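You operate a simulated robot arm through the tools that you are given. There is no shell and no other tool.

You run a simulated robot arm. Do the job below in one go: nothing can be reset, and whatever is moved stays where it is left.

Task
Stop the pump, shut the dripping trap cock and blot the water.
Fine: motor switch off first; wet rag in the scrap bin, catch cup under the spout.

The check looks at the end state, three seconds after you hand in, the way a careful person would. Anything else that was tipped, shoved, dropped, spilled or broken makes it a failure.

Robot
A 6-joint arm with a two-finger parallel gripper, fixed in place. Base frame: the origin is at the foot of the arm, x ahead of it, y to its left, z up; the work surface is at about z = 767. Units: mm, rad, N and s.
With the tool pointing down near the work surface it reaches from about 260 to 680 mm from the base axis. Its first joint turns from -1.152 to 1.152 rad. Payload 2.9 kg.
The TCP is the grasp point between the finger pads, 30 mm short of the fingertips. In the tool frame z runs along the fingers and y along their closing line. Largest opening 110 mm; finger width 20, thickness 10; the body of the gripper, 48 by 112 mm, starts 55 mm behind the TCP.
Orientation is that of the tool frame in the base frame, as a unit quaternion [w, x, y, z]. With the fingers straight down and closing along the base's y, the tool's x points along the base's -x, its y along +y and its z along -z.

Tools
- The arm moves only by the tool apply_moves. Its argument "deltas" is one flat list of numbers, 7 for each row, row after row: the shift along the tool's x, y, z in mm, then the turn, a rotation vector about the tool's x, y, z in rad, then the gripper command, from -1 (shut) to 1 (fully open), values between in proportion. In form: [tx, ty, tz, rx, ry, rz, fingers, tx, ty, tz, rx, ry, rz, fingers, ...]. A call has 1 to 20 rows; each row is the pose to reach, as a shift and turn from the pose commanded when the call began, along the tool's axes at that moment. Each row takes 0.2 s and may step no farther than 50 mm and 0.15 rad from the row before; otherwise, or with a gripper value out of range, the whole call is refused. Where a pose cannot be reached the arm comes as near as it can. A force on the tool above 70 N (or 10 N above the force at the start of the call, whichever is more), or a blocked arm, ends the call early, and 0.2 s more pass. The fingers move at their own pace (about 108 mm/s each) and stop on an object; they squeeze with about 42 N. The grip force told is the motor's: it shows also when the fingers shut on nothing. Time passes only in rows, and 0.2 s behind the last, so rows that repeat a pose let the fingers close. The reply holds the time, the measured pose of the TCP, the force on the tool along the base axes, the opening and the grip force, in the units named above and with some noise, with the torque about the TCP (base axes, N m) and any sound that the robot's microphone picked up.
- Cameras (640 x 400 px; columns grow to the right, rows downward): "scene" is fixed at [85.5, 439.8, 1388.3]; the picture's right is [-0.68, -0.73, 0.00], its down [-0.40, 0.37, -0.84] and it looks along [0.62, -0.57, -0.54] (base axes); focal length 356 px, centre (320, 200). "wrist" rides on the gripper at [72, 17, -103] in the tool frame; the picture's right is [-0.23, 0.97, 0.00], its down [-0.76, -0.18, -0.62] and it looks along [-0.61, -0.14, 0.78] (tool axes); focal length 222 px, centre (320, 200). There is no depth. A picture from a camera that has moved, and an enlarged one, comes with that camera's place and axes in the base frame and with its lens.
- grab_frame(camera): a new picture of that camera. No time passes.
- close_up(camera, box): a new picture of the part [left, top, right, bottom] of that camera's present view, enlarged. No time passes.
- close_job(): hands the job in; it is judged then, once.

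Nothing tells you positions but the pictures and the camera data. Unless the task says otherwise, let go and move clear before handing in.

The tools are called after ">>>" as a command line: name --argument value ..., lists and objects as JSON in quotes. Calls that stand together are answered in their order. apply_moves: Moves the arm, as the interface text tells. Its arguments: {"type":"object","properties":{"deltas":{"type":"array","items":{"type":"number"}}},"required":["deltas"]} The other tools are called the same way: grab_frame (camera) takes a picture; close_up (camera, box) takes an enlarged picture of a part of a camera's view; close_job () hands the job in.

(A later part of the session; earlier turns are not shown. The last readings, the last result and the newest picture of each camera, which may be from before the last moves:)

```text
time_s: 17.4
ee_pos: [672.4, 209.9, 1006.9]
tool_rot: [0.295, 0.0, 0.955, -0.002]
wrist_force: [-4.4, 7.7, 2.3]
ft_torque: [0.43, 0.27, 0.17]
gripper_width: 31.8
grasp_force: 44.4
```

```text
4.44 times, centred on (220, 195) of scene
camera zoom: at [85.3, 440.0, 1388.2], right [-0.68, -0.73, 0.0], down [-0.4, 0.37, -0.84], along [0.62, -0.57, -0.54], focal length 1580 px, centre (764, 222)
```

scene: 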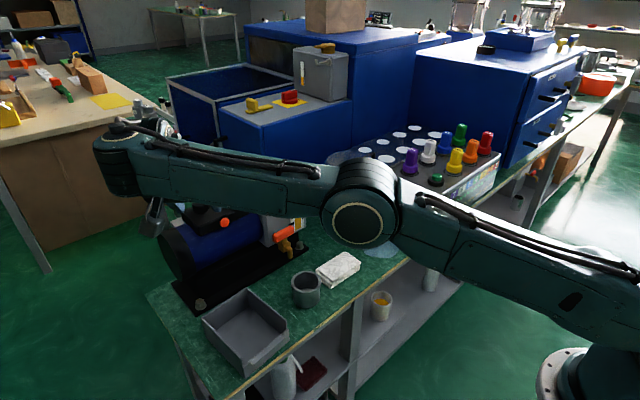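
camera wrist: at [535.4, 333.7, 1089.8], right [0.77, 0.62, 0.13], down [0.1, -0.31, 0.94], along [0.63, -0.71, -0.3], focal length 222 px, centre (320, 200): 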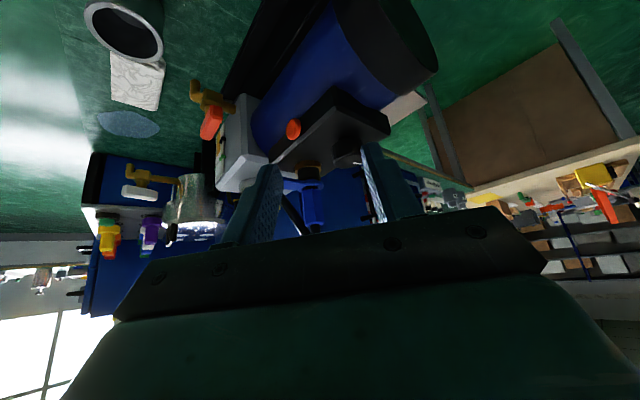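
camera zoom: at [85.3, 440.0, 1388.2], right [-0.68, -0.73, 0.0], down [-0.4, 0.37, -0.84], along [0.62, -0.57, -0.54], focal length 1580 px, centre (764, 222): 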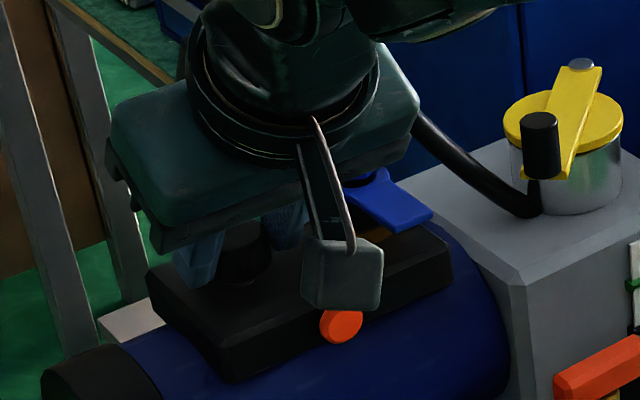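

Forces are low and the knob is turning well. The mark is now near the left. I'll regrip once more and look for a stop or a click.

>>> apply_moves --deltas '[0, 0, 0, 0, 0, 0, 0, 0, 0, 0, 0, 0, 0, 0, -0.1, 1.35, 0.1, 0.0635, 0, 0.0928, 0, -0.3, 2.7, 0.25, 0.127, 0, 0.1855, 0, -0.6, 4, 0.4, 0.1905, 0, 0.278, 0, -1, 5.2, 0.68, 0.254, 0, 0.371, 0, -1, 5.2, 0.68, 0.254, 0, 0.371, 0]'

>>> close_up --camera "wrist" --box '[220, 80, 440, 220]'

>>> close_up --camera "scene" --box '[170, 150, 270, 240]'

```text
time_s: 19.0
ee_pos: [674.2, 215.0, 1005.9]
tool_rot: [0.288, 0.214, 0.931, -0.066]
wrist_force: [0.0, 0.0, -0.6]
ft_torque: [0.0, -0.02, 0.02]
gripper_width: 54.9
grasp_force: 0.0
```

```text
2.86 times, centred on (330, 150) of wrist
camera zoom: at [574.1, 281.4, 1051.8], right [0.59, 0.79, 0.13], down [0.17, -0.28, 0.94], along [0.79, -0.54, -0.3], focal length 635 px, centre (291, 343)
```

zoom: 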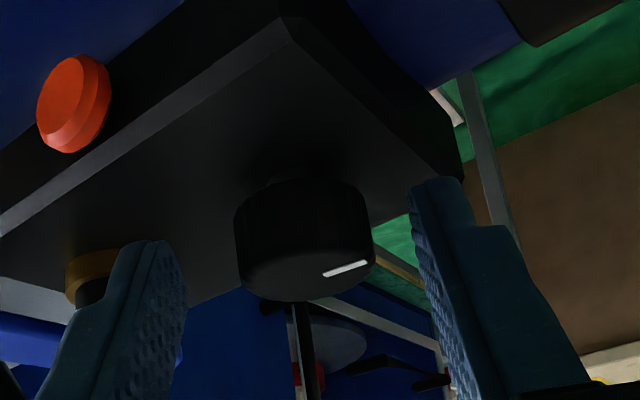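

```text
4.44 times, centred on (220, 195) of scene
camera zoom: at [85.5, 439.8, 1388.3], right [-0.68, -0.73, 0.0], down [-0.4, 0.37, -0.84], along [0.62, -0.57, -0.54], focal length 1580 px, centre (764, 222)
```

zoom: 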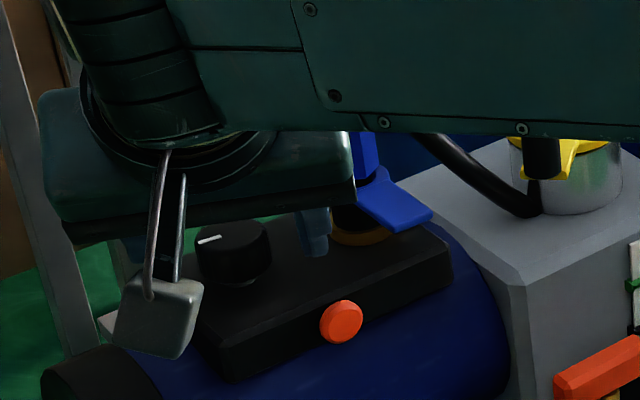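

The mark is now at about 1.33 rad from its start, heading for a quarter turn. I'll continue with the last 0.25 to 0.3 rad.

>>> apply_moves --deltas '[0, 0, 0, 0, 0, 0, -1, 0, 0, 0, 0, 0, 0, -1, -0.1, -1.35, 0.1, -0.0635, 0, -0.0928, -1, -0.3, -2.7, 0.25, -0.127, 0, -0.1855, -1, -0.3, -2.7, 0.25, -0.127, 0, -0.1855, -1]'

>>> close_up --camera "wrist" --box '[220, 80, 440, 220]'

>>> close_up --camera "scene" --box '[170, 150, 330, 240]'

```text
time_s: 20.2
ee_pos: [672.0, 213.6, 1006.0]
tool_rot: [0.294, 0.106, 0.95, -0.033]
wrist_force: [2.1, 16.6, -2.6]
ft_torque: [0.54, -0.81, 0.32]
gripper_width: 31.2
grasp_force: 44.8
```

```text
2.86 times, centred on (330, 150) of wrist
camera zoom: at [560.4, 255.9, 1051.7], right [0.4, 0.91, 0.13], down [0.23, -0.23, 0.94], along [0.89, -0.35, -0.3], focal length 635 px, centre (291, 343)
```

zoom: 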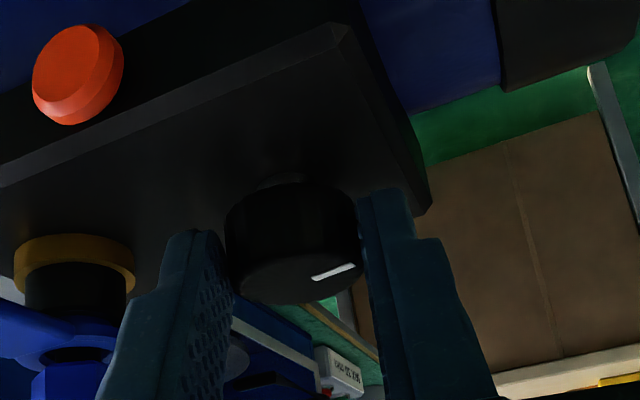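

```text
4.00 times, centred on (250, 195) of scene
camera zoom: at [85.6, 440.3, 1388.1], right [-0.68, -0.73, 0.0], down [-0.4, 0.37, -0.84], along [0.62, -0.57, -0.54], focal length 1422 px, centre (600, 220)
```

zoom: 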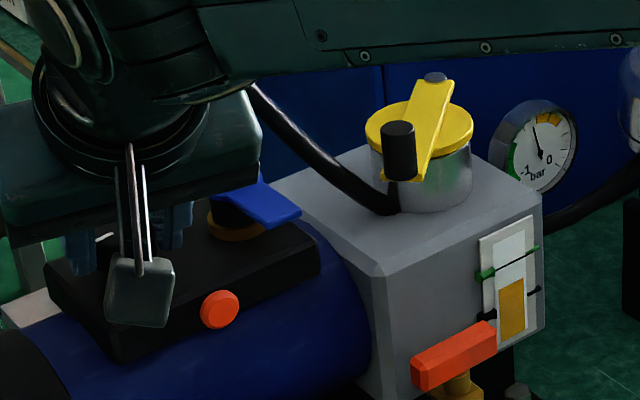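

It's still following. I'll turn another 0.22 rad.

>>> apply_moves --deltas '[-0.15, -1.35, 0.1, -0.0635, 0, -0.0928, -1, -0.3, -2.7, 0.25, -0.127, 0, -0.1855, -1, -0.3, -2.7, 0.25, -0.127, 0, -0.1855, -1]'

>>> apply_moves --deltas '[0, 0, 0, 0, 0, 0, 0, 0, 0, 0, 0, 0, 0, 0]'

>>> close_up --camera "wrist" --box '[220, 80, 440, 220]'

>>> close_up --camera "scene" --box '[170, 150, 330, 240]'

```text
time_s: 21.0
ee_pos: [672.0, 210.4, 1006.8]
tool_rot: [0.296, -0.001, 0.955, -0.001]
wrist_force: [0.4, 10.8, 0.0]
ft_torque: [0.45, 0.02, 0.17]
gripper_width: 31.4
grasp_force: 45.4
```

```text
time_s: 21.6
ee_pos: [672.9, 209.6, 1006.7]
tool_rot: [0.294, 0.001, 0.956, -0.001]
wrist_force: [0.9, 0.3, -0.4]
ft_torque: [0.01, 0.0, 0.01]
gripper_width: 54.9
grasp_force: 0.2
```

```text
2.86 times, centred on (330, 150) of wrist
camera zoom: at [553.6, 225.9, 1051.7], right [0.19, 0.97, 0.13], down [0.28, -0.18, 0.94], along [0.94, -0.14, -0.3], focal length 635 px, centre (291, 343)
```

zoom: 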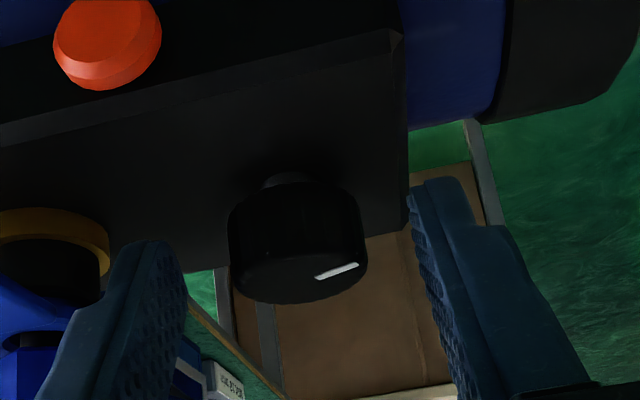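

```text
4.00 times, centred on (250, 195) of scene
camera zoom: at [85.5, 439.8, 1388.3], right [-0.68, -0.73, 0.0], down [-0.4, 0.37, -0.84], along [0.62, -0.57, -0.54], focal length 1422 px, centre (600, 220)
```

zoom: 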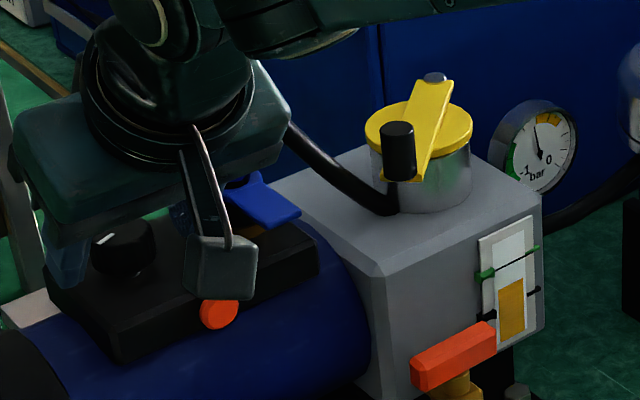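

The knob has turned a quarter turn, and the gauge needle seems to have shifted. I'll zoom on the gauge and the lamp to see whether the pump has stopped.

>>> close_up --camera "scene" --box '[290, 165, 322, 195]'

>>> close_up --camera "scene" --box '[180, 190, 240, 235]'

```text
13.33 times, centred on (306, 180) of scene
camera zoom: at [85.5, 439.8, 1388.3], right [-0.68, -0.73, 0.0], down [-0.4, 0.37, -0.84], along [0.62, -0.57, -0.54], focal length 4740 px, centre (507, 467)
```

zoom: 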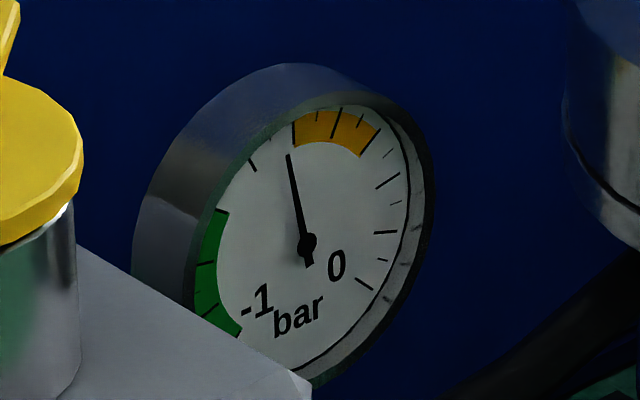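

```text
8.89 times, centred on (210, 212) of scene
camera zoom: at [85.5, 439.8, 1388.3], right [-0.68, -0.73, 0.0], down [-0.4, 0.37, -0.84], along [0.62, -0.57, -0.54], focal length 3160 px, centre (1298, 89)
```

zoom: 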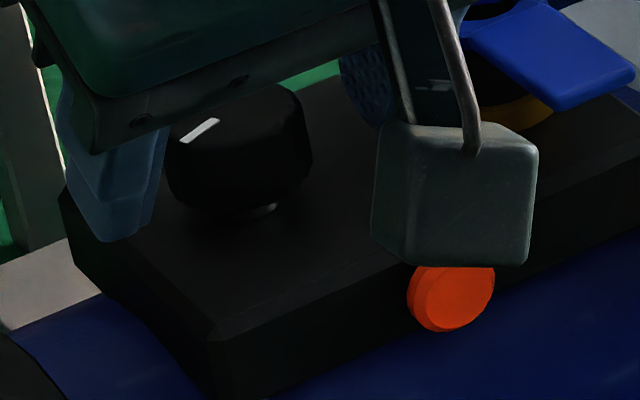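

The needle has moved from its starting angle. I'll back out along the tool axis and re-read the gauge and lamp without the gripper's shadow.

>>> apply_moves --deltas '[0, 1, -30, 0, 0, 0, 0, 0, 2, -60, 0, 0, 0, 0, 0, 2, -95, 0, 0, 0, 0, 0, 2, -130, 0, 0, 0, 0]'

>>> close_up --camera "scene" --box '[290, 165, 322, 195]'

>>> close_up --camera "scene" --box '[180, 180, 260, 230]'

>>> grab_frame --camera "wrist"

```text
time_s: 22.6
ee_pos: [596.8, 210.9, 1113.8]
tool_rot: [0.296, 0.0, 0.955, 0.001]
wrist_force: [0.0, -0.4, 0.1]
ft_torque: [-0.01, -0.01, -0.01]
gripper_width: 55.1
grasp_force: 0.0
```

```text
13.33 times, centred on (306, 180) of scene
camera zoom: at [85.5, 439.8, 1388.3], right [-0.68, -0.73, 0.0], down [-0.4, 0.37, -0.84], along [0.62, -0.57, -0.54], focal length 4740 px, centre (507, 467)
```

zoom: 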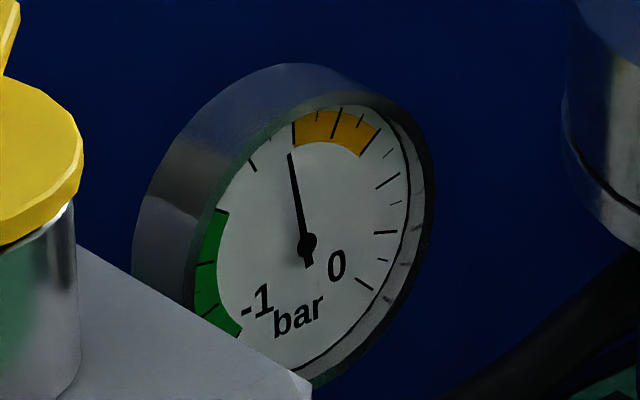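

```text
8.00 times, centred on (220, 205) of scene
camera zoom: at [85.5, 439.8, 1388.3], right [-0.68, -0.73, 0.0], down [-0.4, 0.37, -0.84], along [0.62, -0.57, -0.54], focal length 2844 px, centre (1120, 160)
```

zoom: 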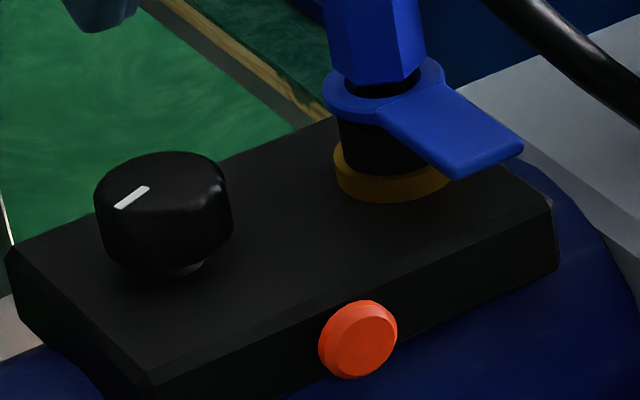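

```text
taken
camera wrist: at [479.8, 227.9, 1159.6], right [0.19, 0.97, 0.13], down [0.28, -0.18, 0.94], along [0.94, -0.14, -0.3], focal length 222 px, centre (320, 200)
```

wrist: 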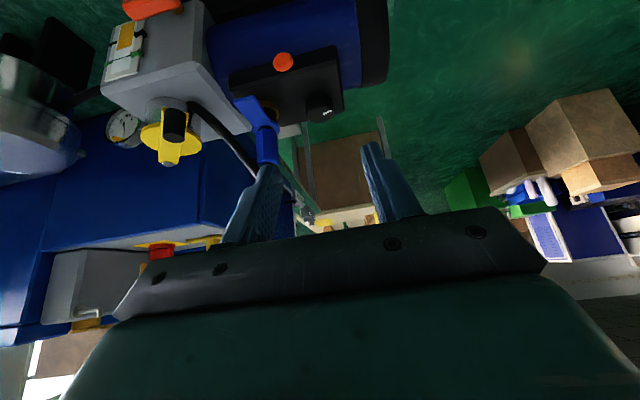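

The mark now points left at roughly 1.6 rad from its start. I'll check its angle more precisely from here.

>>> close_up --camera "wrist" --box '[300, 85, 340, 125]'

>>> close_up --camera "wrist" --box '[220, 40, 360, 130]'

>>> close_up --camera "wrist" --box '[95, 100, 155, 160]'

```text
10.00 times, centred on (320, 105) of wrist
camera zoom: at [479.8, 227.9, 1159.6], right [0.19, 0.97, 0.13], down [0.28, -0.18, 0.94], along [0.94, -0.14, -0.3], focal length 2221 px, centre (320, 1150)
```

zoom: 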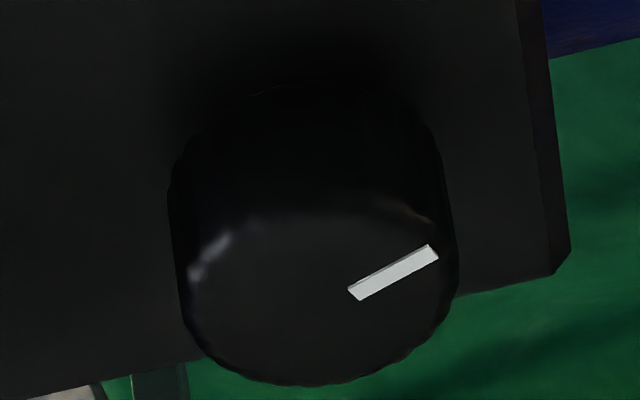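

```text
4.44 times, centred on (290, 85) of wrist
camera zoom: at [479.8, 227.9, 1159.6], right [0.19, 0.97, 0.13], down [0.28, -0.18, 0.94], along [0.94, -0.14, -0.3], focal length 987 px, centre (453, 711)
```

zoom: 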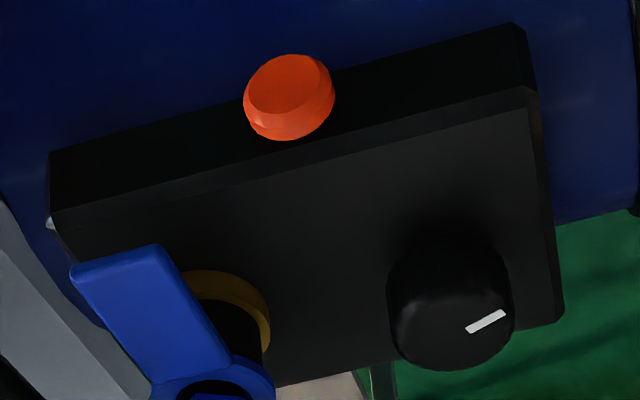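

```text
6.67 times, centred on (125, 130) of wrist
camera zoom: at [479.8, 227.9, 1159.6], right [0.19, 0.97, 0.13], down [0.28, -0.18, 0.94], along [0.94, -0.14, -0.3], focal length 1481 px, centre (1620, 667)
```

zoom: 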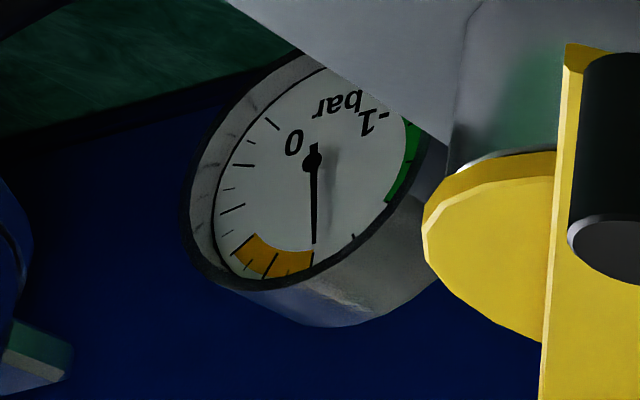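

The mark is at about 1.9 rad, already past a quarter turn, so there may be a stop further on. I'll grip once more and feel for the end of travel.

>>> apply_moves --deltas '[-1.2, 5, 18.5, 0.0635, 0, 0.0928, 0, -2.4, 10, 37, 0.127, 0, 0.1855, 0, -3.6, 15, 55, 0.1905, 0, 0.278, 0, -4.9, 20.1, 74, 0.254, 0, 0.371, 0, -4.9, 20.1, 74, 0.254, 0, 0.371, 0]'

>>> apply_moves --deltas '[0, 0, 30, 0, 0, 0, 0, 0, 0, 60, 0, 0, 0, 0, 0, 0, 60, 0, 0, 0, 0, 0, 0, 60, 0, 0, 0, -1, 0, 0, 60, 0, 0, 0, -1]'

>>> close_up --camera "wrist" --box '[220, 80, 440, 220]'

```text
time_s: 23.8
ee_pos: [645.9, 232.7, 1054.9]
tool_rot: [0.288, 0.214, 0.931, -0.066]
wrist_force: [0.7, -0.2, 0.5]
ft_torque: [0.01, 0.02, -0.04]
gripper_width: 55.0
grasp_force: 0.0
```

```text
time_s: 25.0
ee_pos: [676.0, 217.0, 1005.8]
tool_rot: [0.289, 0.214, 0.931, -0.067]
wrist_force: [-1.8, -4.4, -1.1]
ft_torque: [0.25, -0.25, -0.08]
gripper_width: 31.4
grasp_force: 44.4
```

```text
2.86 times, centred on (330, 150) of wrist
camera zoom: at [576.3, 283.3, 1050.5], right [0.59, 0.79, 0.13], down [0.17, -0.28, 0.94], along [0.79, -0.54, -0.3], focal length 635 px, centre (291, 343)
```

zoom: 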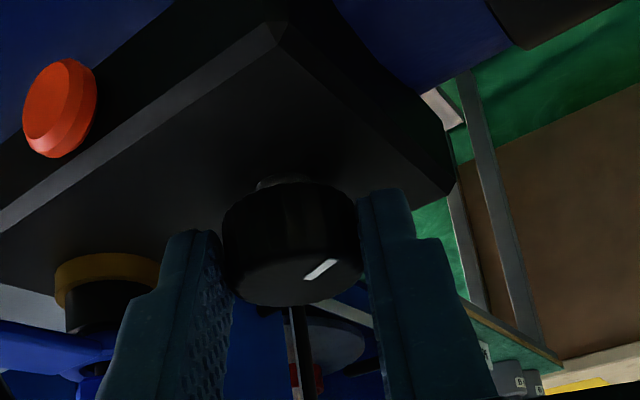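

Gripped. I'll turn another 0.45 rad and compare how the mark moves against the hand.

>>> apply_moves --deltas '[-0.1, -1.35, 0.1, -0.0635, 0, -0.0928, -1, -0.3, -2.7, 0.25, -0.127, 0, -0.1855, -1]'

>>> close_up --camera "wrist" --box '[220, 80, 440, 220]'

>>> apply_moves --deltas '[-0.1, -1.35, 0.1, -0.0635, 0, -0.0928, -1, -0.3, -2.5, 0.25, -0.127, 0, -0.1855, -1]'

>>> close_up --camera "wrist" --box '[220, 80, 440, 220]'

>>> close_up --camera "scene" --box '[290, 165, 322, 195]'

```text
time_s: 25.6
ee_pos: [675.2, 213.2, 1004.4]
tool_rot: [0.293, 0.108, 0.949, -0.035]
wrist_force: [-3.0, -9.6, -5.1]
ft_torque: [-0.13, -0.79, -0.15]
gripper_width: 31.5
grasp_force: 45.1
```

```text
2.86 times, centred on (330, 150) of wrist
camera zoom: at [562.6, 256.2, 1050.7], right [0.4, 0.91, 0.13], down [0.23, -0.23, 0.94], along [0.89, -0.35, -0.3], focal length 635 px, centre (291, 343)
```

zoom: 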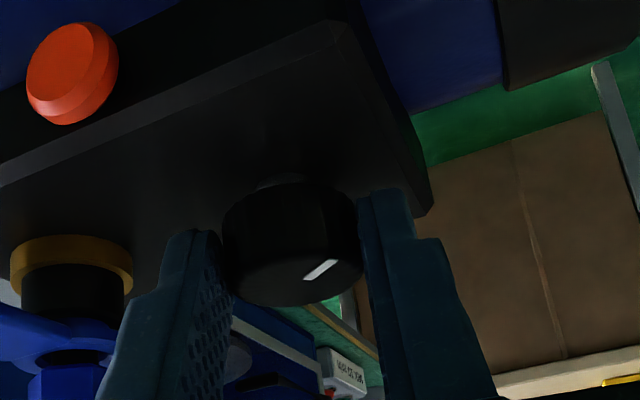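

```text
time_s: 26.2
ee_pos: [674.4, 210.3, 1004.5]
tool_rot: [0.294, 0.001, 0.956, -0.002]
wrist_force: [-6.3, -15.9, -5.6]
ft_torque: [0.14, -0.5, -0.24]
gripper_width: 31.3
grasp_force: 45.0
```

```text
2.86 times, centred on (330, 150) of wrist
camera zoom: at [555.5, 227.1, 1050.8], right [0.19, 0.97, 0.13], down [0.28, -0.18, 0.94], along [0.94, -0.15, -0.31], focal length 635 px, centre (291, 343)
```

zoom: 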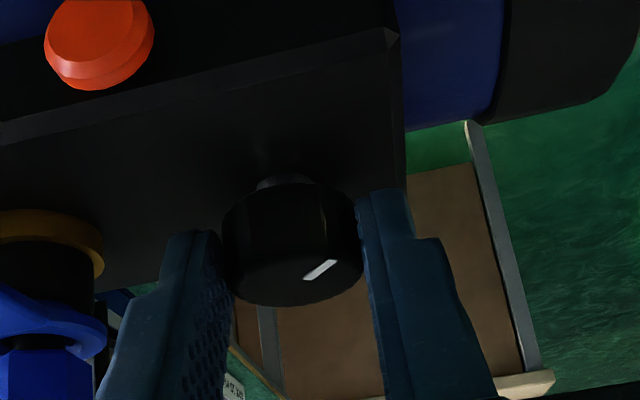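

```text
13.33 times, centred on (306, 180) of scene
camera zoom: at [85.4, 439.4, 1388.4], right [-0.68, -0.73, 0.0], down [-0.4, 0.37, -0.84], along [0.62, -0.57, -0.54], focal length 4740 px, centre (507, 467)
```

zoom: 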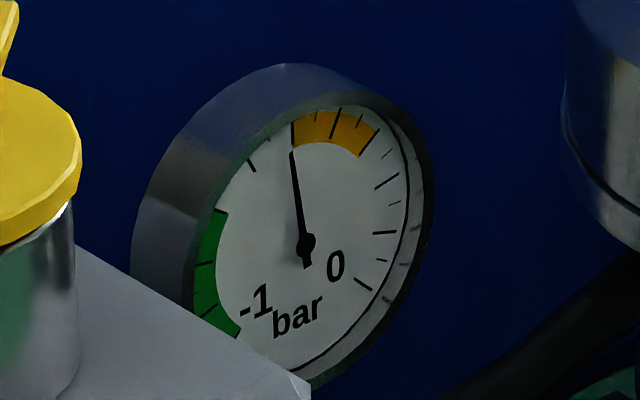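

The knob keeps following without a stop, and the needle only drifts slowly. I'll release and study the other controls on the box before going further.

>>> apply_moves --deltas '[0, 0, 0, 0, 0, 0, 0, 0, 0, 0, 0, 0, 0, 0, 0, 2, -30, 0, 0, 0, 0, 0, 2, -60, 0, 0, 0, 0, 0, 2, -95, 0, 0, 0, 0, 0, 2, -130, 0, 0, 0, 0]'

>>> close_up --camera "wrist" --box '[220, 40, 360, 180]'

>>> close_up --camera "scene" --box '[200, 150, 300, 215]'

>>> close_up --camera "wrist" --box '[95, 60, 295, 190]'

```text
time_s: 27.6
ee_pos: [600.3, 214.6, 1112.5]
tool_rot: [0.296, 0.0, 0.955, 0.001]
wrist_force: [-0.4, -0.4, -0.9]
ft_torque: [-0.01, 0.03, -0.02]
gripper_width: 55.0
grasp_force: 0.0
```

```text
2.86 times, centred on (290, 110) of wrist
camera zoom: at [481.4, 230.9, 1158.8], right [0.19, 0.97, 0.13], down [0.28, -0.18, 0.94], along [0.94, -0.14, -0.3], focal length 635 px, centre (406, 457)
```

zoom: 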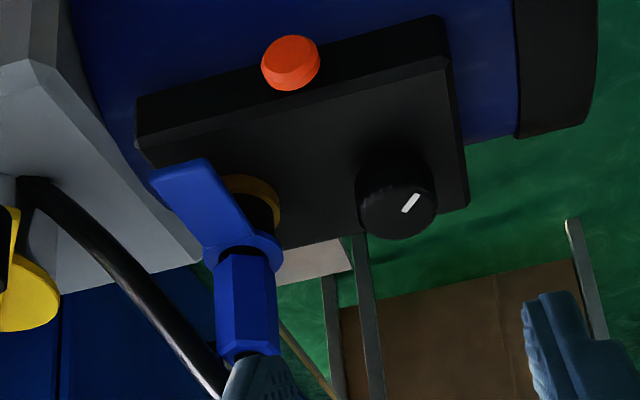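

```text
6.15 times, centred on (250, 182) of scene
camera zoom: at [85.5, 439.8, 1388.3], right [-0.68, -0.73, 0.0], down [-0.4, 0.37, -0.84], along [0.62, -0.57, -0.54], focal length 2188 px, centre (751, 308)
```

zoom: 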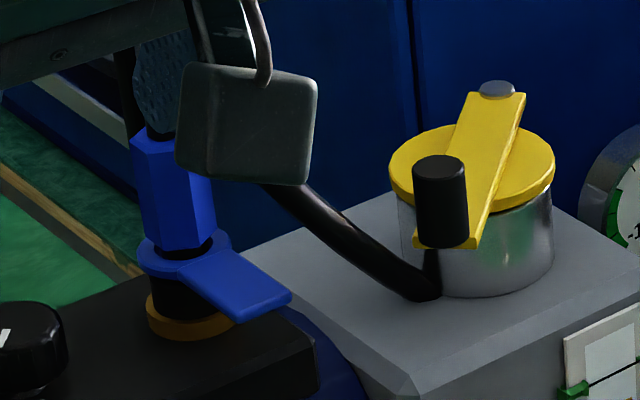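

```text
3.08 times, centred on (195, 125) of wrist
camera zoom: at [481.4, 230.9, 1158.8], right [0.19, 0.97, 0.13], down [0.28, -0.18, 0.94], along [0.94, -0.14, -0.3], focal length 684 px, centre (705, 431)
```

zoom: 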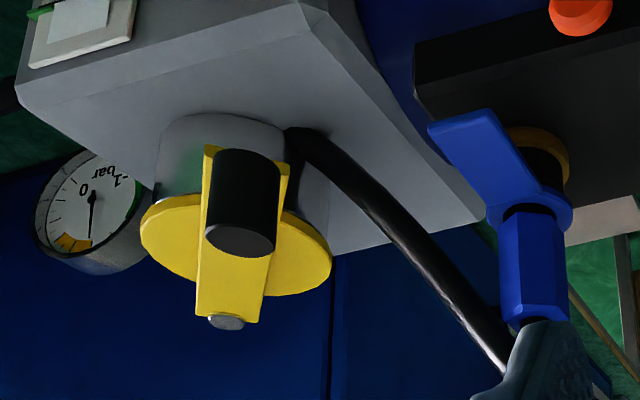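

I'll watch the gauge over a few seconds, since its drift is the best clue to whether the motor is off.

>>> close_up --camera "scene" --box '[297, 170, 315, 190]'

>>> apply_moves --deltas '[0, 0, 0, 0, 0, 0, 0, 0, 0, 0, 0, 0, 0, 0, 0, 0, 0, 0, 0, 0, 0, 0, 0, 0, 0, 0, 0, 0, 0, 0, 0, 0, 0, 0, 0, 0, 0, 0, 0, 0, 0, 0, 0, 0, 0, 0, 0, 0, 0, 0, 0, 0, 0, 0, 0, 0, 0, 0, 0, 0, 0, 0, 0, 0, 0, 0, 0, 0, 0, 0, 0, 0, 0, 0, 0, 0, 0, 0, 0, 0, 0, 0, 0, 0, 0, 0, 0, 0, 0, 0, 0, 0, 0, 0, 0, 0, 0, 0, 0, 0, 0, 0, 0, 0, 0, 0, 0, 0, 0, 0, 0, 0, 0, 0, 0, 0, 0, 0, 0, 0, 0, 0, 0, 0, 0, 0, 0, 0, 0, 0, 0, 0, 0, 0, 0, 0, 0, 0, 0, 0]'

>>> close_up --camera "scene" --box '[297, 170, 315, 190]'

```text
16.00 times, centred on (306, 180) of scene
camera zoom: at [85.5, 439.8, 1388.3], right [-0.68, -0.73, 0.0], down [-0.4, 0.37, -0.84], along [0.62, -0.57, -0.54], focal length 5688 px, centre (544, 520)
```

zoom: 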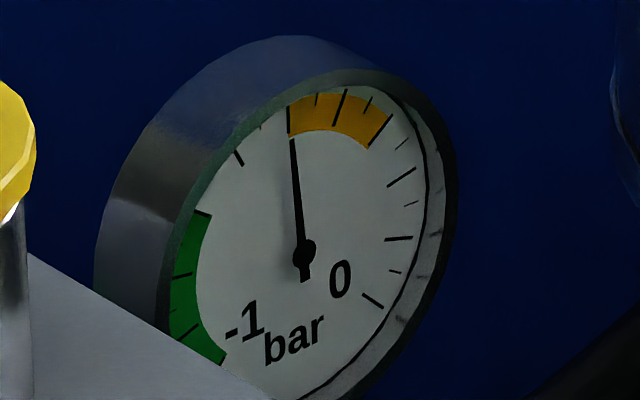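

```text
time_s: 31.8
ee_pos: [600.5, 214.4, 1112.2]
tool_rot: [0.296, -0.001, 0.955, 0.001]
wrist_force: [0.3, 0.6, 0.3]
ft_torque: [0.02, 0.0, -0.02]
gripper_width: 55.0
grasp_force: 0.1
```

```text
16.00 times, centred on (306, 180) of scene
camera zoom: at [85.5, 439.8, 1388.3], right [-0.68, -0.73, 0.0], down [-0.4, 0.37, -0.84], along [0.62, -0.57, -0.54], focal length 5688 px, centre (544, 520)
```

zoom: 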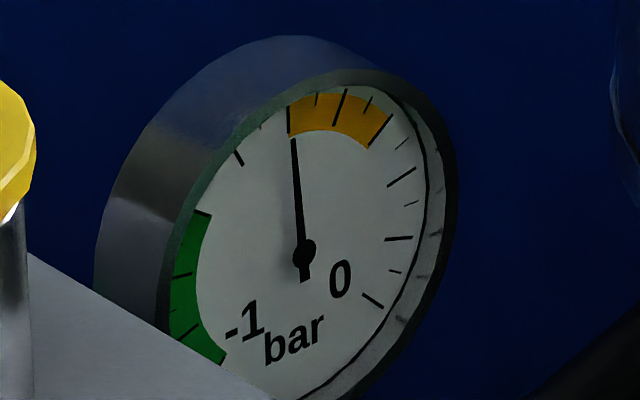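

The needle looks nearly static over four seconds. I'll repeat the earlier zoom box for a direct comparison.

>>> close_up --camera "scene" --box '[290, 165, 322, 195]'

>>> close_up --camera "scene" --box '[240, 150, 400, 250]'

>>> close_up --camera "scene" --box '[340, 180, 400, 260]'

```text
13.33 times, centred on (306, 180) of scene
camera zoom: at [85.5, 439.8, 1388.3], right [-0.68, -0.73, 0.0], down [-0.4, 0.37, -0.84], along [0.62, -0.57, -0.54], focal length 4740 px, centre (507, 467)
```

zoom: 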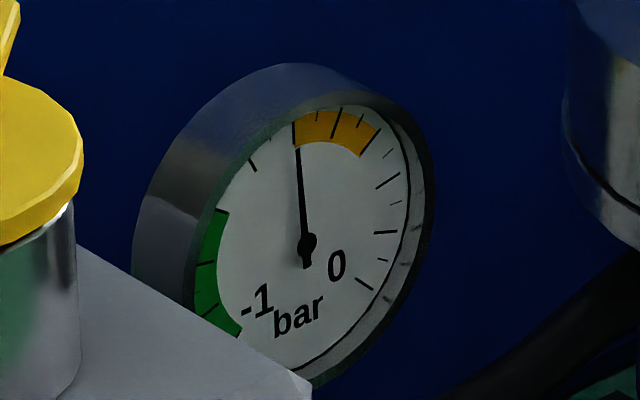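

```text
4.00 times, centred on (320, 200) of scene
camera zoom: at [85.5, 439.8, 1388.3], right [-0.68, -0.73, 0.0], down [-0.4, 0.37, -0.84], along [0.62, -0.57, -0.54], focal length 1422 px, centre (320, 200)
```

zoom: 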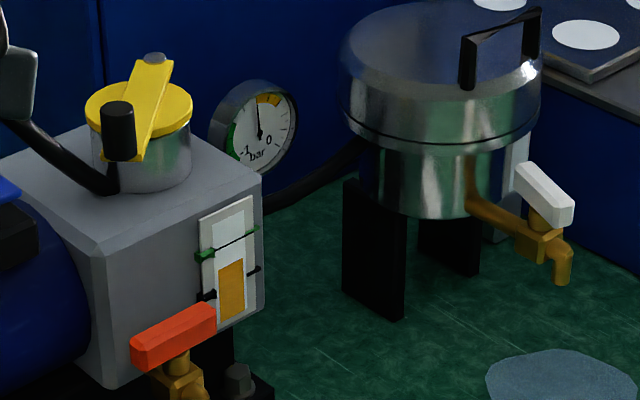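

```text
5.00 times, centred on (370, 220) of scene
camera zoom: at [85.5, 439.8, 1388.3], right [-0.68, -0.73, 0.0], down [-0.4, 0.37, -0.84], along [0.62, -0.57, -0.54], focal length 1777 px, centre (70, 100)
```

zoom: 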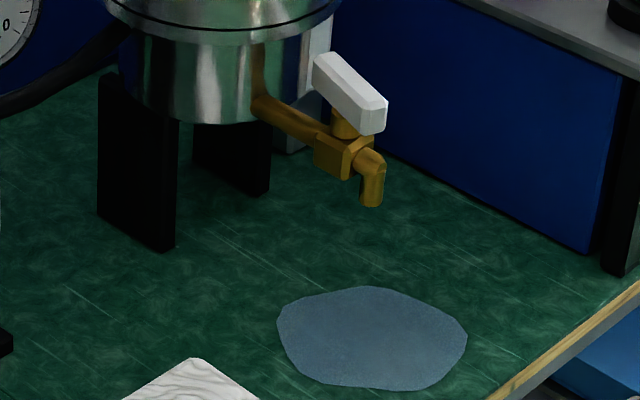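

The needle drifts steadily whatever I do and the knob gave no click or stop, so it may be only a setting dial. The orange button on the box front at about (643,187,961) may be the real switch, so I'll set up for a gentle press with closed fingers.

>>> apply_moves --deltas '[23, -7, 24, 0, -0.125, 0, -1, 46, -14, 48, 0, -0.25, 0, -1, 69, -20, 72, 0, -0.375, 0, -1, 91.6, -27, 94.8, 0, -0.5, 0, -1, 91.6, -27, 94.8, 0, -0.5, 0, -1]'

>>> grab_frame --camera "wrist"

>>> close_up --camera "scene" --box '[170, 170, 290, 245]'

```text
time_s: 33.0
ee_pos: [579.1, 186.4, 982.6]
tool_rot: [0.522, 0.0, 0.853, 0.0]
wrist_force: [0.1, 0.4, 0.4]
ft_torque: [0.02, -0.01, 0.02]
gripper_width: 0.1
grasp_force: 38.3
```

```text
taken
camera wrist: at [452.9, 203.0, 966.7], right [0.1, 0.97, 0.2], down [-0.21, -0.18, 0.96], along [0.97, -0.14, 0.19], focal length 222 px, centre (320, 200)
```

wrist: 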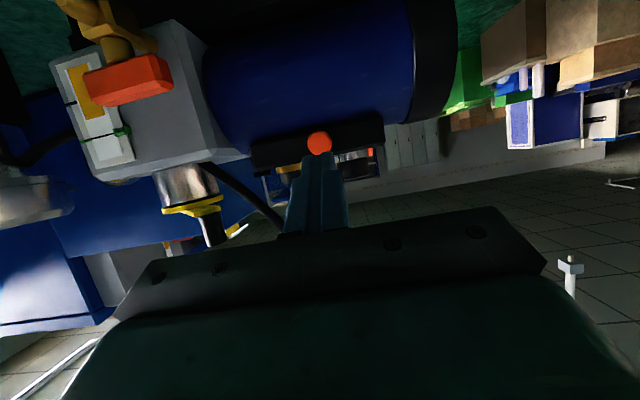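

```text
5.33 times, centred on (230, 208) of scene
camera zoom: at [85.5, 439.8, 1388.3], right [-0.68, -0.73, 0.0], down [-0.4, 0.37, -0.84], along [0.62, -0.57, -0.54], focal length 1896 px, centre (800, 160)
```

zoom: 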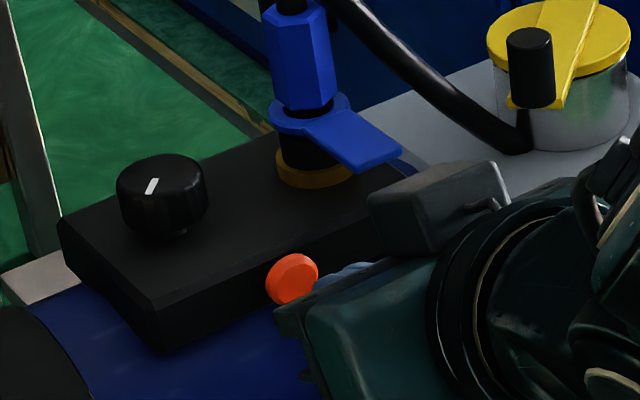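

The fingertips point right at the orange button. I'll drop about 10 mm and creep forward to just short of contact.

>>> apply_moves --deltas '[-0.2, 0, 22.4, 0, 0, 0, -1, -2, 0, 25.9, 0, 0, 0, -1, -3.8, 0, 29.5, 0, 0, 0, -1, -3.8, 0, 29.5, 0, 0, 0, -1]'

>>> close_up --camera "wrist" --box '[260, 90, 400, 190]'

>>> close_up --camera "scene" --box '[190, 190, 270, 240]'

```text
time_s: 34.0
ee_pos: [606.9, 186.8, 973.5]
tool_rot: [0.522, 0.001, 0.853, -0.001]
wrist_force: [0.4, 0.9, -0.7]
ft_torque: [0.0, 0.02, 0.03]
gripper_width: 0.0
grasp_force: 37.5
```

```text
4.00 times, centred on (330, 140) of wrist
camera zoom: at [481.8, 203.1, 956.9], right [0.1, 0.97, 0.2], down [-0.21, -0.18, 0.96], along [0.97, -0.14, 0.19], focal length 888 px, centre (280, 440)
```

zoom: 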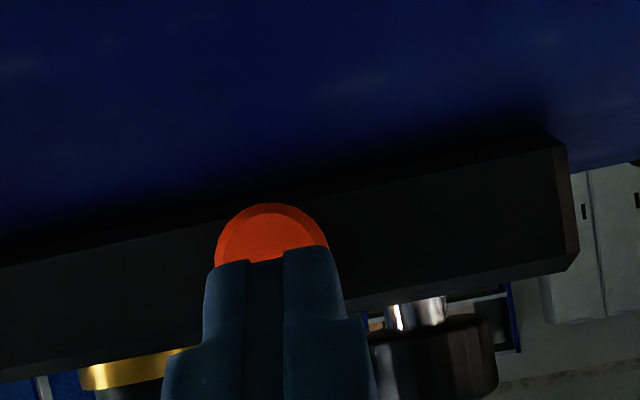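

```text
8.00 times, centred on (230, 215) of scene
camera zoom: at [85.5, 439.8, 1388.3], right [-0.68, -0.73, 0.0], down [-0.4, 0.37, -0.84], along [0.62, -0.57, -0.54], focal length 2844 px, centre (1040, 80)
```

zoom: 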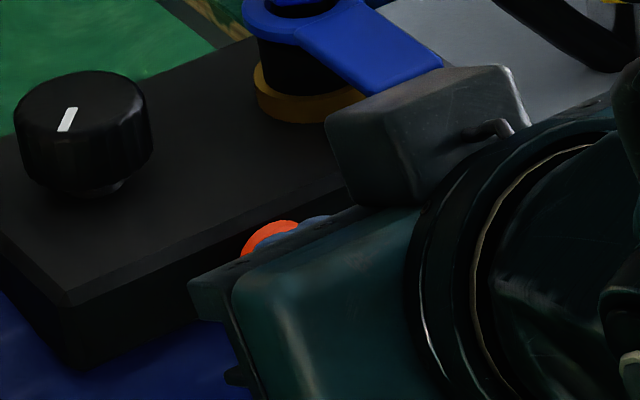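

Just in front of the button now. I'll push in small steps, watching the force and listening for a click.

>>> apply_moves --deltas '[-1.1, 0, 2.2, 0, 0, 0, -1, -2.3, 0, 4.5, 0, 0, 0, -1, -3.4, 0, 6.7, 0, 0, 0, -1]'

>>> close_up --camera "wrist" --box '[260, 90, 400, 190]'

```text
time_s: 34.8
ee_pos: [613.5, 187.2, 973.2]
tool_rot: [0.523, 0.0, 0.852, 0.0]
wrist_force: [-1.0, 0.4, 0.0]
ft_torque: [-0.02, -0.01, -0.02]
gripper_width: 0.0
grasp_force: 37.4
```

```text
4.00 times, centred on (330, 140) of wrist
camera zoom: at [488.7, 203.7, 956.7], right [0.1, 0.97, 0.2], down [-0.21, -0.18, 0.96], along [0.97, -0.14, 0.19], focal length 888 px, centre (280, 440)
```

zoom: 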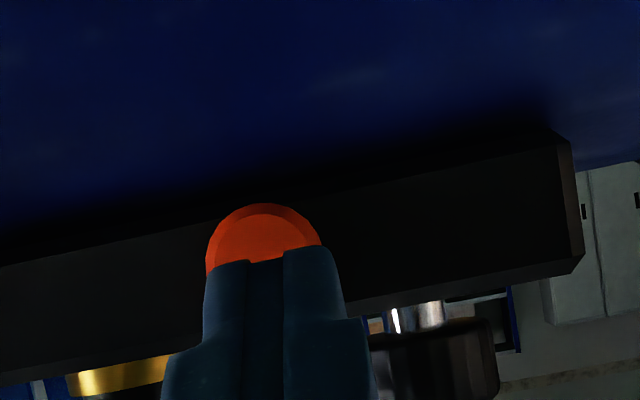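

No contact yet. I'll keep creeping forward.

>>> apply_moves --deltas '[-1.1, -1, 2.2, 0, 0, 0, -1, -2.3, -2, 4.5, 0, 0, 0, -1, -3.4, -2, 6.7, 0, 0, 0, -1]'

>>> close_up --camera "wrist" --box '[260, 90, 400, 190]'

```text
time_s: 35.6
ee_pos: [618.3, 186.7, 973.1]
tool_rot: [0.522, -0.001, 0.853, 0.0]
wrist_force: [-30.5, 3.5, 9.5]
ft_torque: [0.15, -0.05, -0.03]
gripper_width: 0.0
grasp_force: 37.6
heard: click
```

```text
4.00 times, centred on (330, 140) of wrist
camera zoom: at [494.1, 203.0, 957.0], right [0.1, 0.97, 0.2], down [-0.21, -0.18, 0.96], along [0.97, -0.14, 0.18], focal length 888 px, centre (280, 440)
```

zoom: 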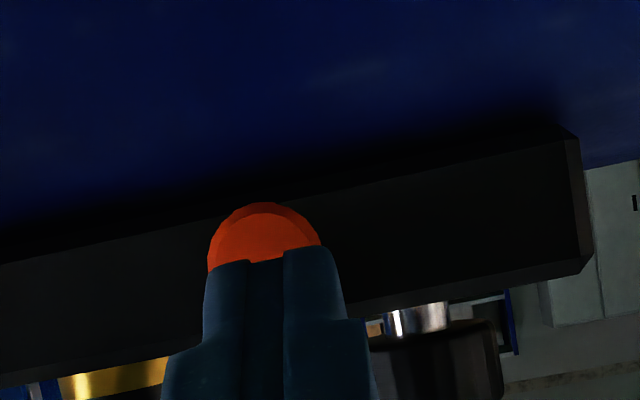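

A click was heard, so the orange button is a real push switch. I'll back off and compare the button, the gauge and anything else that changed.

>>> apply_moves --deltas '[1.3, 0, -2.5, 0, 0, 0, -1, 6, 0, -12, 0, 0, 0, -1, 6, 0, -45, 0, 0, 0, -1, 6, 0, -80, 0, 0, 0, -1]'

>>> close_up --camera "scene" --box '[180, 180, 260, 230]'

>>> close_up --camera "scene" --box '[290, 165, 322, 195]'

>>> close_up --camera "wrist" --box '[150, 40, 410, 220]'

```text
time_s: 36.6
ee_pos: [548.4, 184.6, 1005.4]
tool_rot: [0.523, 0.0, 0.853, 0.0]
wrist_force: [0.4, 0.5, -0.2]
ft_torque: [0.04, -0.01, -0.02]
gripper_width: 0.2
grasp_force: 37.6
```

```text
8.00 times, centred on (220, 205) of scene
camera zoom: at [85.5, 439.8, 1388.3], right [-0.68, -0.73, 0.0], down [-0.4, 0.37, -0.84], along [0.62, -0.57, -0.54], focal length 2844 px, centre (1120, 160)
```

zoom: 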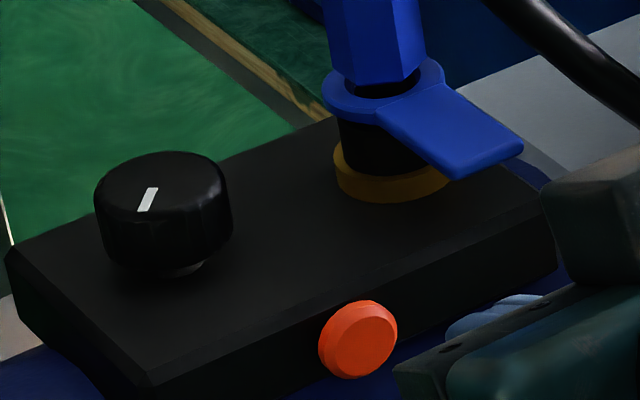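

```text
13.33 times, centred on (306, 180) of scene
camera zoom: at [85.5, 439.8, 1388.3], right [-0.68, -0.73, 0.0], down [-0.4, 0.37, -0.84], along [0.62, -0.57, -0.54], focal length 4740 px, centre (507, 467)
```

zoom: 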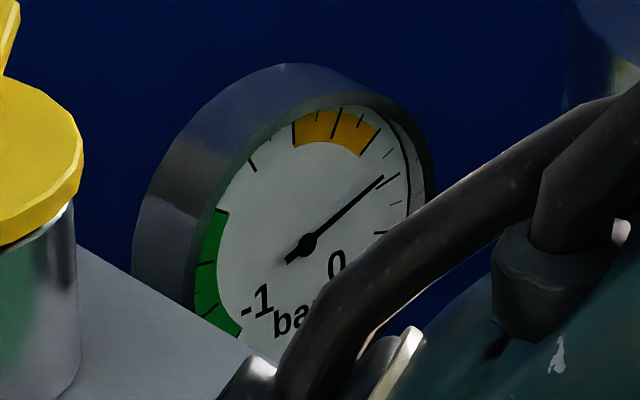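

```text
2.22 times, centred on (280, 130) of wrist
camera zoom: at [422.8, 202.6, 987.9], right [0.1, 0.97, 0.2], down [-0.21, -0.18, 0.96], along [0.97, -0.14, 0.19], focal length 494 px, centre (409, 356)
```

zoom: 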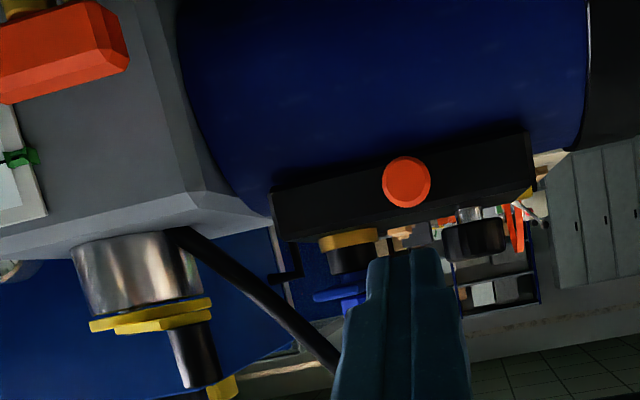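

The needle has swung right down towards 0, so the orange button was the motor switch and the pump is off. The dial was only a setting, and I'll put it back later. Now I'll raise the tool, point it straight down and go look at the dripping cock.

>>> apply_moves --deltas '[-7, 0, -13, 0, 0.1375, 0, -1, -14, 0, -26, 0, 0.275, 0, -1, -22, 0, -40, 0, 0.4125, 0, -1, -29, 0, -53, 0, 0.55, 0, -1, -36, 0, -66, 0, 0.6875, 0, 0, -43, 0, -80, 0, 0.825, 0, 0, -51, 0, -93, 0, 0.9625, 0, 0, -58, 0, -106, 0, 1.1, 0, 0.2]'

>>> apply_moves --deltas '[7, -45, 5, 0, 0, 0, 0.2, 14, -90, 10, 0, 0, 0, 0.2, 21, -135, 15, 0, 0, 0, 0.2, 28, -180, 20, 0, 0, 0, 0.2, 35, -225, 30, 0, 0, 0, 0.2, 42, -270, 40, 0, 0, 0, 0.2, 50, -315, 50, 0, 0, 0, 0.2]'

>>> grab_frame --camera "wrist"

>>> grab_frame --camera "scene"

```text
time_s: 38.4
ee_pos: [480.0, 185.3, 1105.2]
tool_rot: [-0.001, -0.001, 1.0, 0.0]
wrist_force: [-0.2, 0.7, 0.5]
ft_torque: [0.03, -0.02, 0.03]
gripper_width: 66.0
grasp_force: 0.0
```

```text
time_s: 40.0
ee_pos: [429.5, -131.2, 1052.7]
tool_rot: [0.0, 0.0, 1.0, 0.0]
wrist_force: [0.5, -0.1, 0.4]
ft_torque: [0.01, 0.02, 0.02]
gripper_width: 66.0
grasp_force: 0.1
```

```text
taken
camera wrist: at [355.8, -114.1, 1157.2], right [0.23, 0.97, 0.0], down [0.76, -0.18, 0.62], along [0.61, -0.14, -0.78], focal length 222 px, centre (320, 200)
```

wrist: 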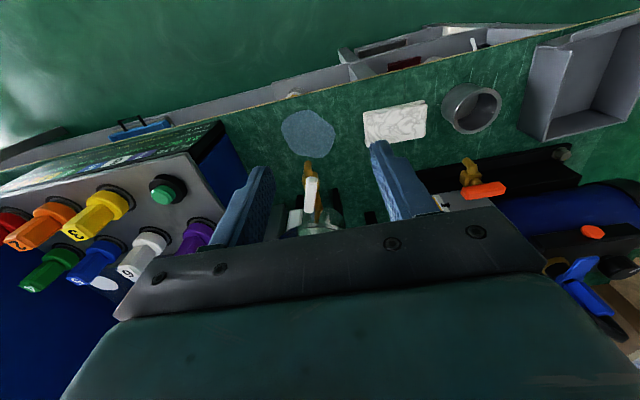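

```text
taken
```

scene: 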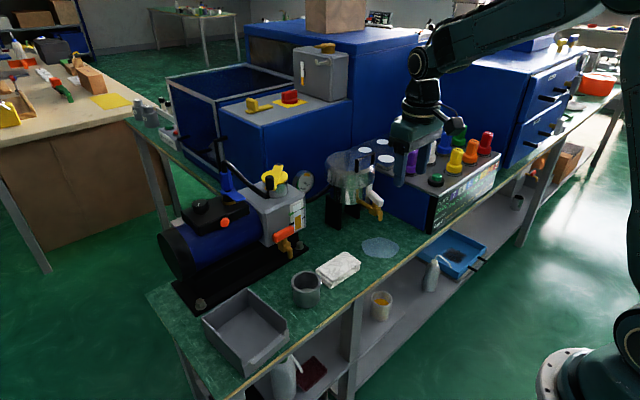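

Good view of the cock. I'll zoom in on the white handle and the pipe.

>>> close_up --camera "wrist" --box '[270, 140, 370, 240]'

>>> close_up --camera "scene" --box '[350, 180, 400, 225]'

>>> close_up --camera "scene" --box '[290, 165, 322, 195]'

```text
4.00 times, centred on (320, 190) of wrist
camera zoom: at [355.8, -114.1, 1157.2], right [0.23, 0.97, 0.0], down [0.76, -0.18, 0.62], along [0.61, -0.14, -0.78], focal length 888 px, centre (320, 240)
```

zoom: 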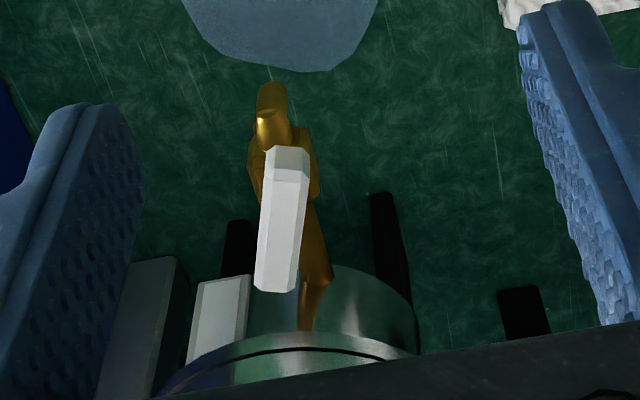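

```text
8.89 times, centred on (375, 202) of scene
camera zoom: at [85.4, 439.8, 1388.3], right [-0.68, -0.73, 0.0], down [-0.4, 0.37, -0.84], along [0.62, -0.57, -0.54], focal length 3160 px, centre (-169, 178)
```

zoom: 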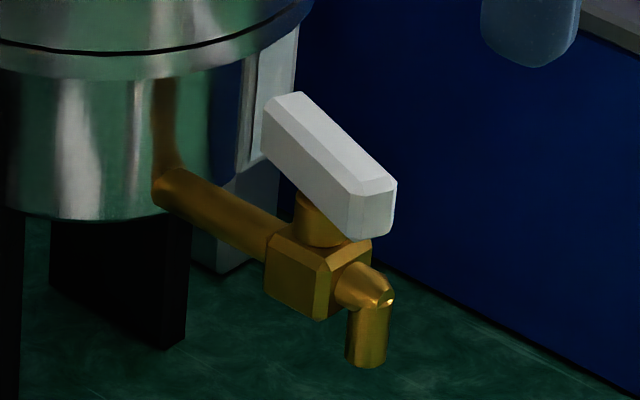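

```text
13.33 times, centred on (306, 180) of scene
camera zoom: at [85.4, 439.8, 1388.3], right [-0.68, -0.73, 0.0], down [-0.4, 0.37, -0.84], along [0.62, -0.57, -0.54], focal length 4740 px, centre (507, 467)
```

zoom: 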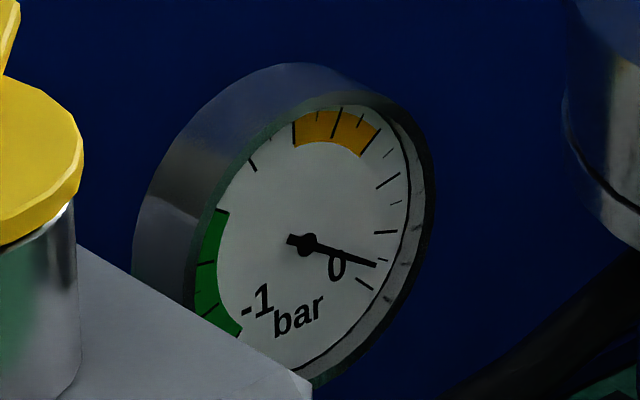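

The gauge reads almost 0, so the pump is definitely stopped. The white handle centre is about (536,-168,915), lying along the pipe (open) and turned about 19° clockwise. I'll move above it with the fingers set across the handle.

>>> apply_moves --deltas '[-35, -12, 10, 0, 0, 0.11, 0, -70, -24, 20, 0, 0, 0.22, 0, -105.5, -36, 38, 0, 0, 0.33, 0, -105.5, -36, 52.7, 0, 0, 0.33, 0]'

>>> grab_frame --camera "wrist"

>>> close_up --camera "scene" --box '[310, 130, 430, 230]'

```text
time_s: 41.0
ee_pos: [534.4, -166.1, 1001.2]
tool_rot: [0.0, 0.165, 0.986, 0.0]
wrist_force: [-0.2, -0.1, 0.2]
ft_torque: [-0.02, 0.01, -0.02]
gripper_width: 54.9
grasp_force: 0.1
```

```text
taken
camera wrist: at [471.2, -127.5, 1104.3], right [0.53, 0.85, 0.0], down [0.66, -0.42, 0.62], along [0.53, -0.33, -0.78], focal length 222 px, centre (320, 200)
```

wrist: 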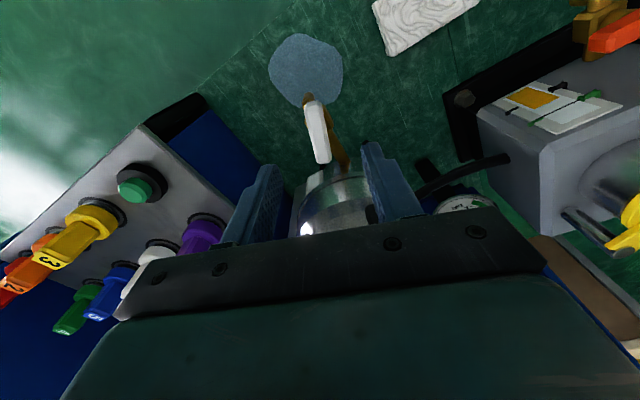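

```text
4.00 times, centred on (370, 180) of scene
camera zoom: at [85.5, 439.8, 1388.3], right [-0.68, -0.73, 0.0], down [-0.4, 0.37, -0.84], along [0.62, -0.57, -0.54], focal length 1422 px, centre (120, 280)
```

zoom: 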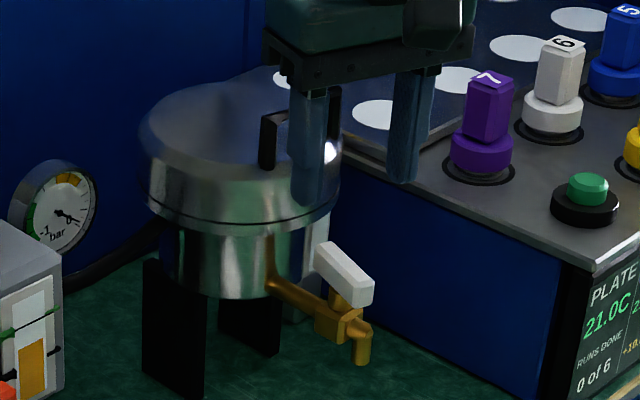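

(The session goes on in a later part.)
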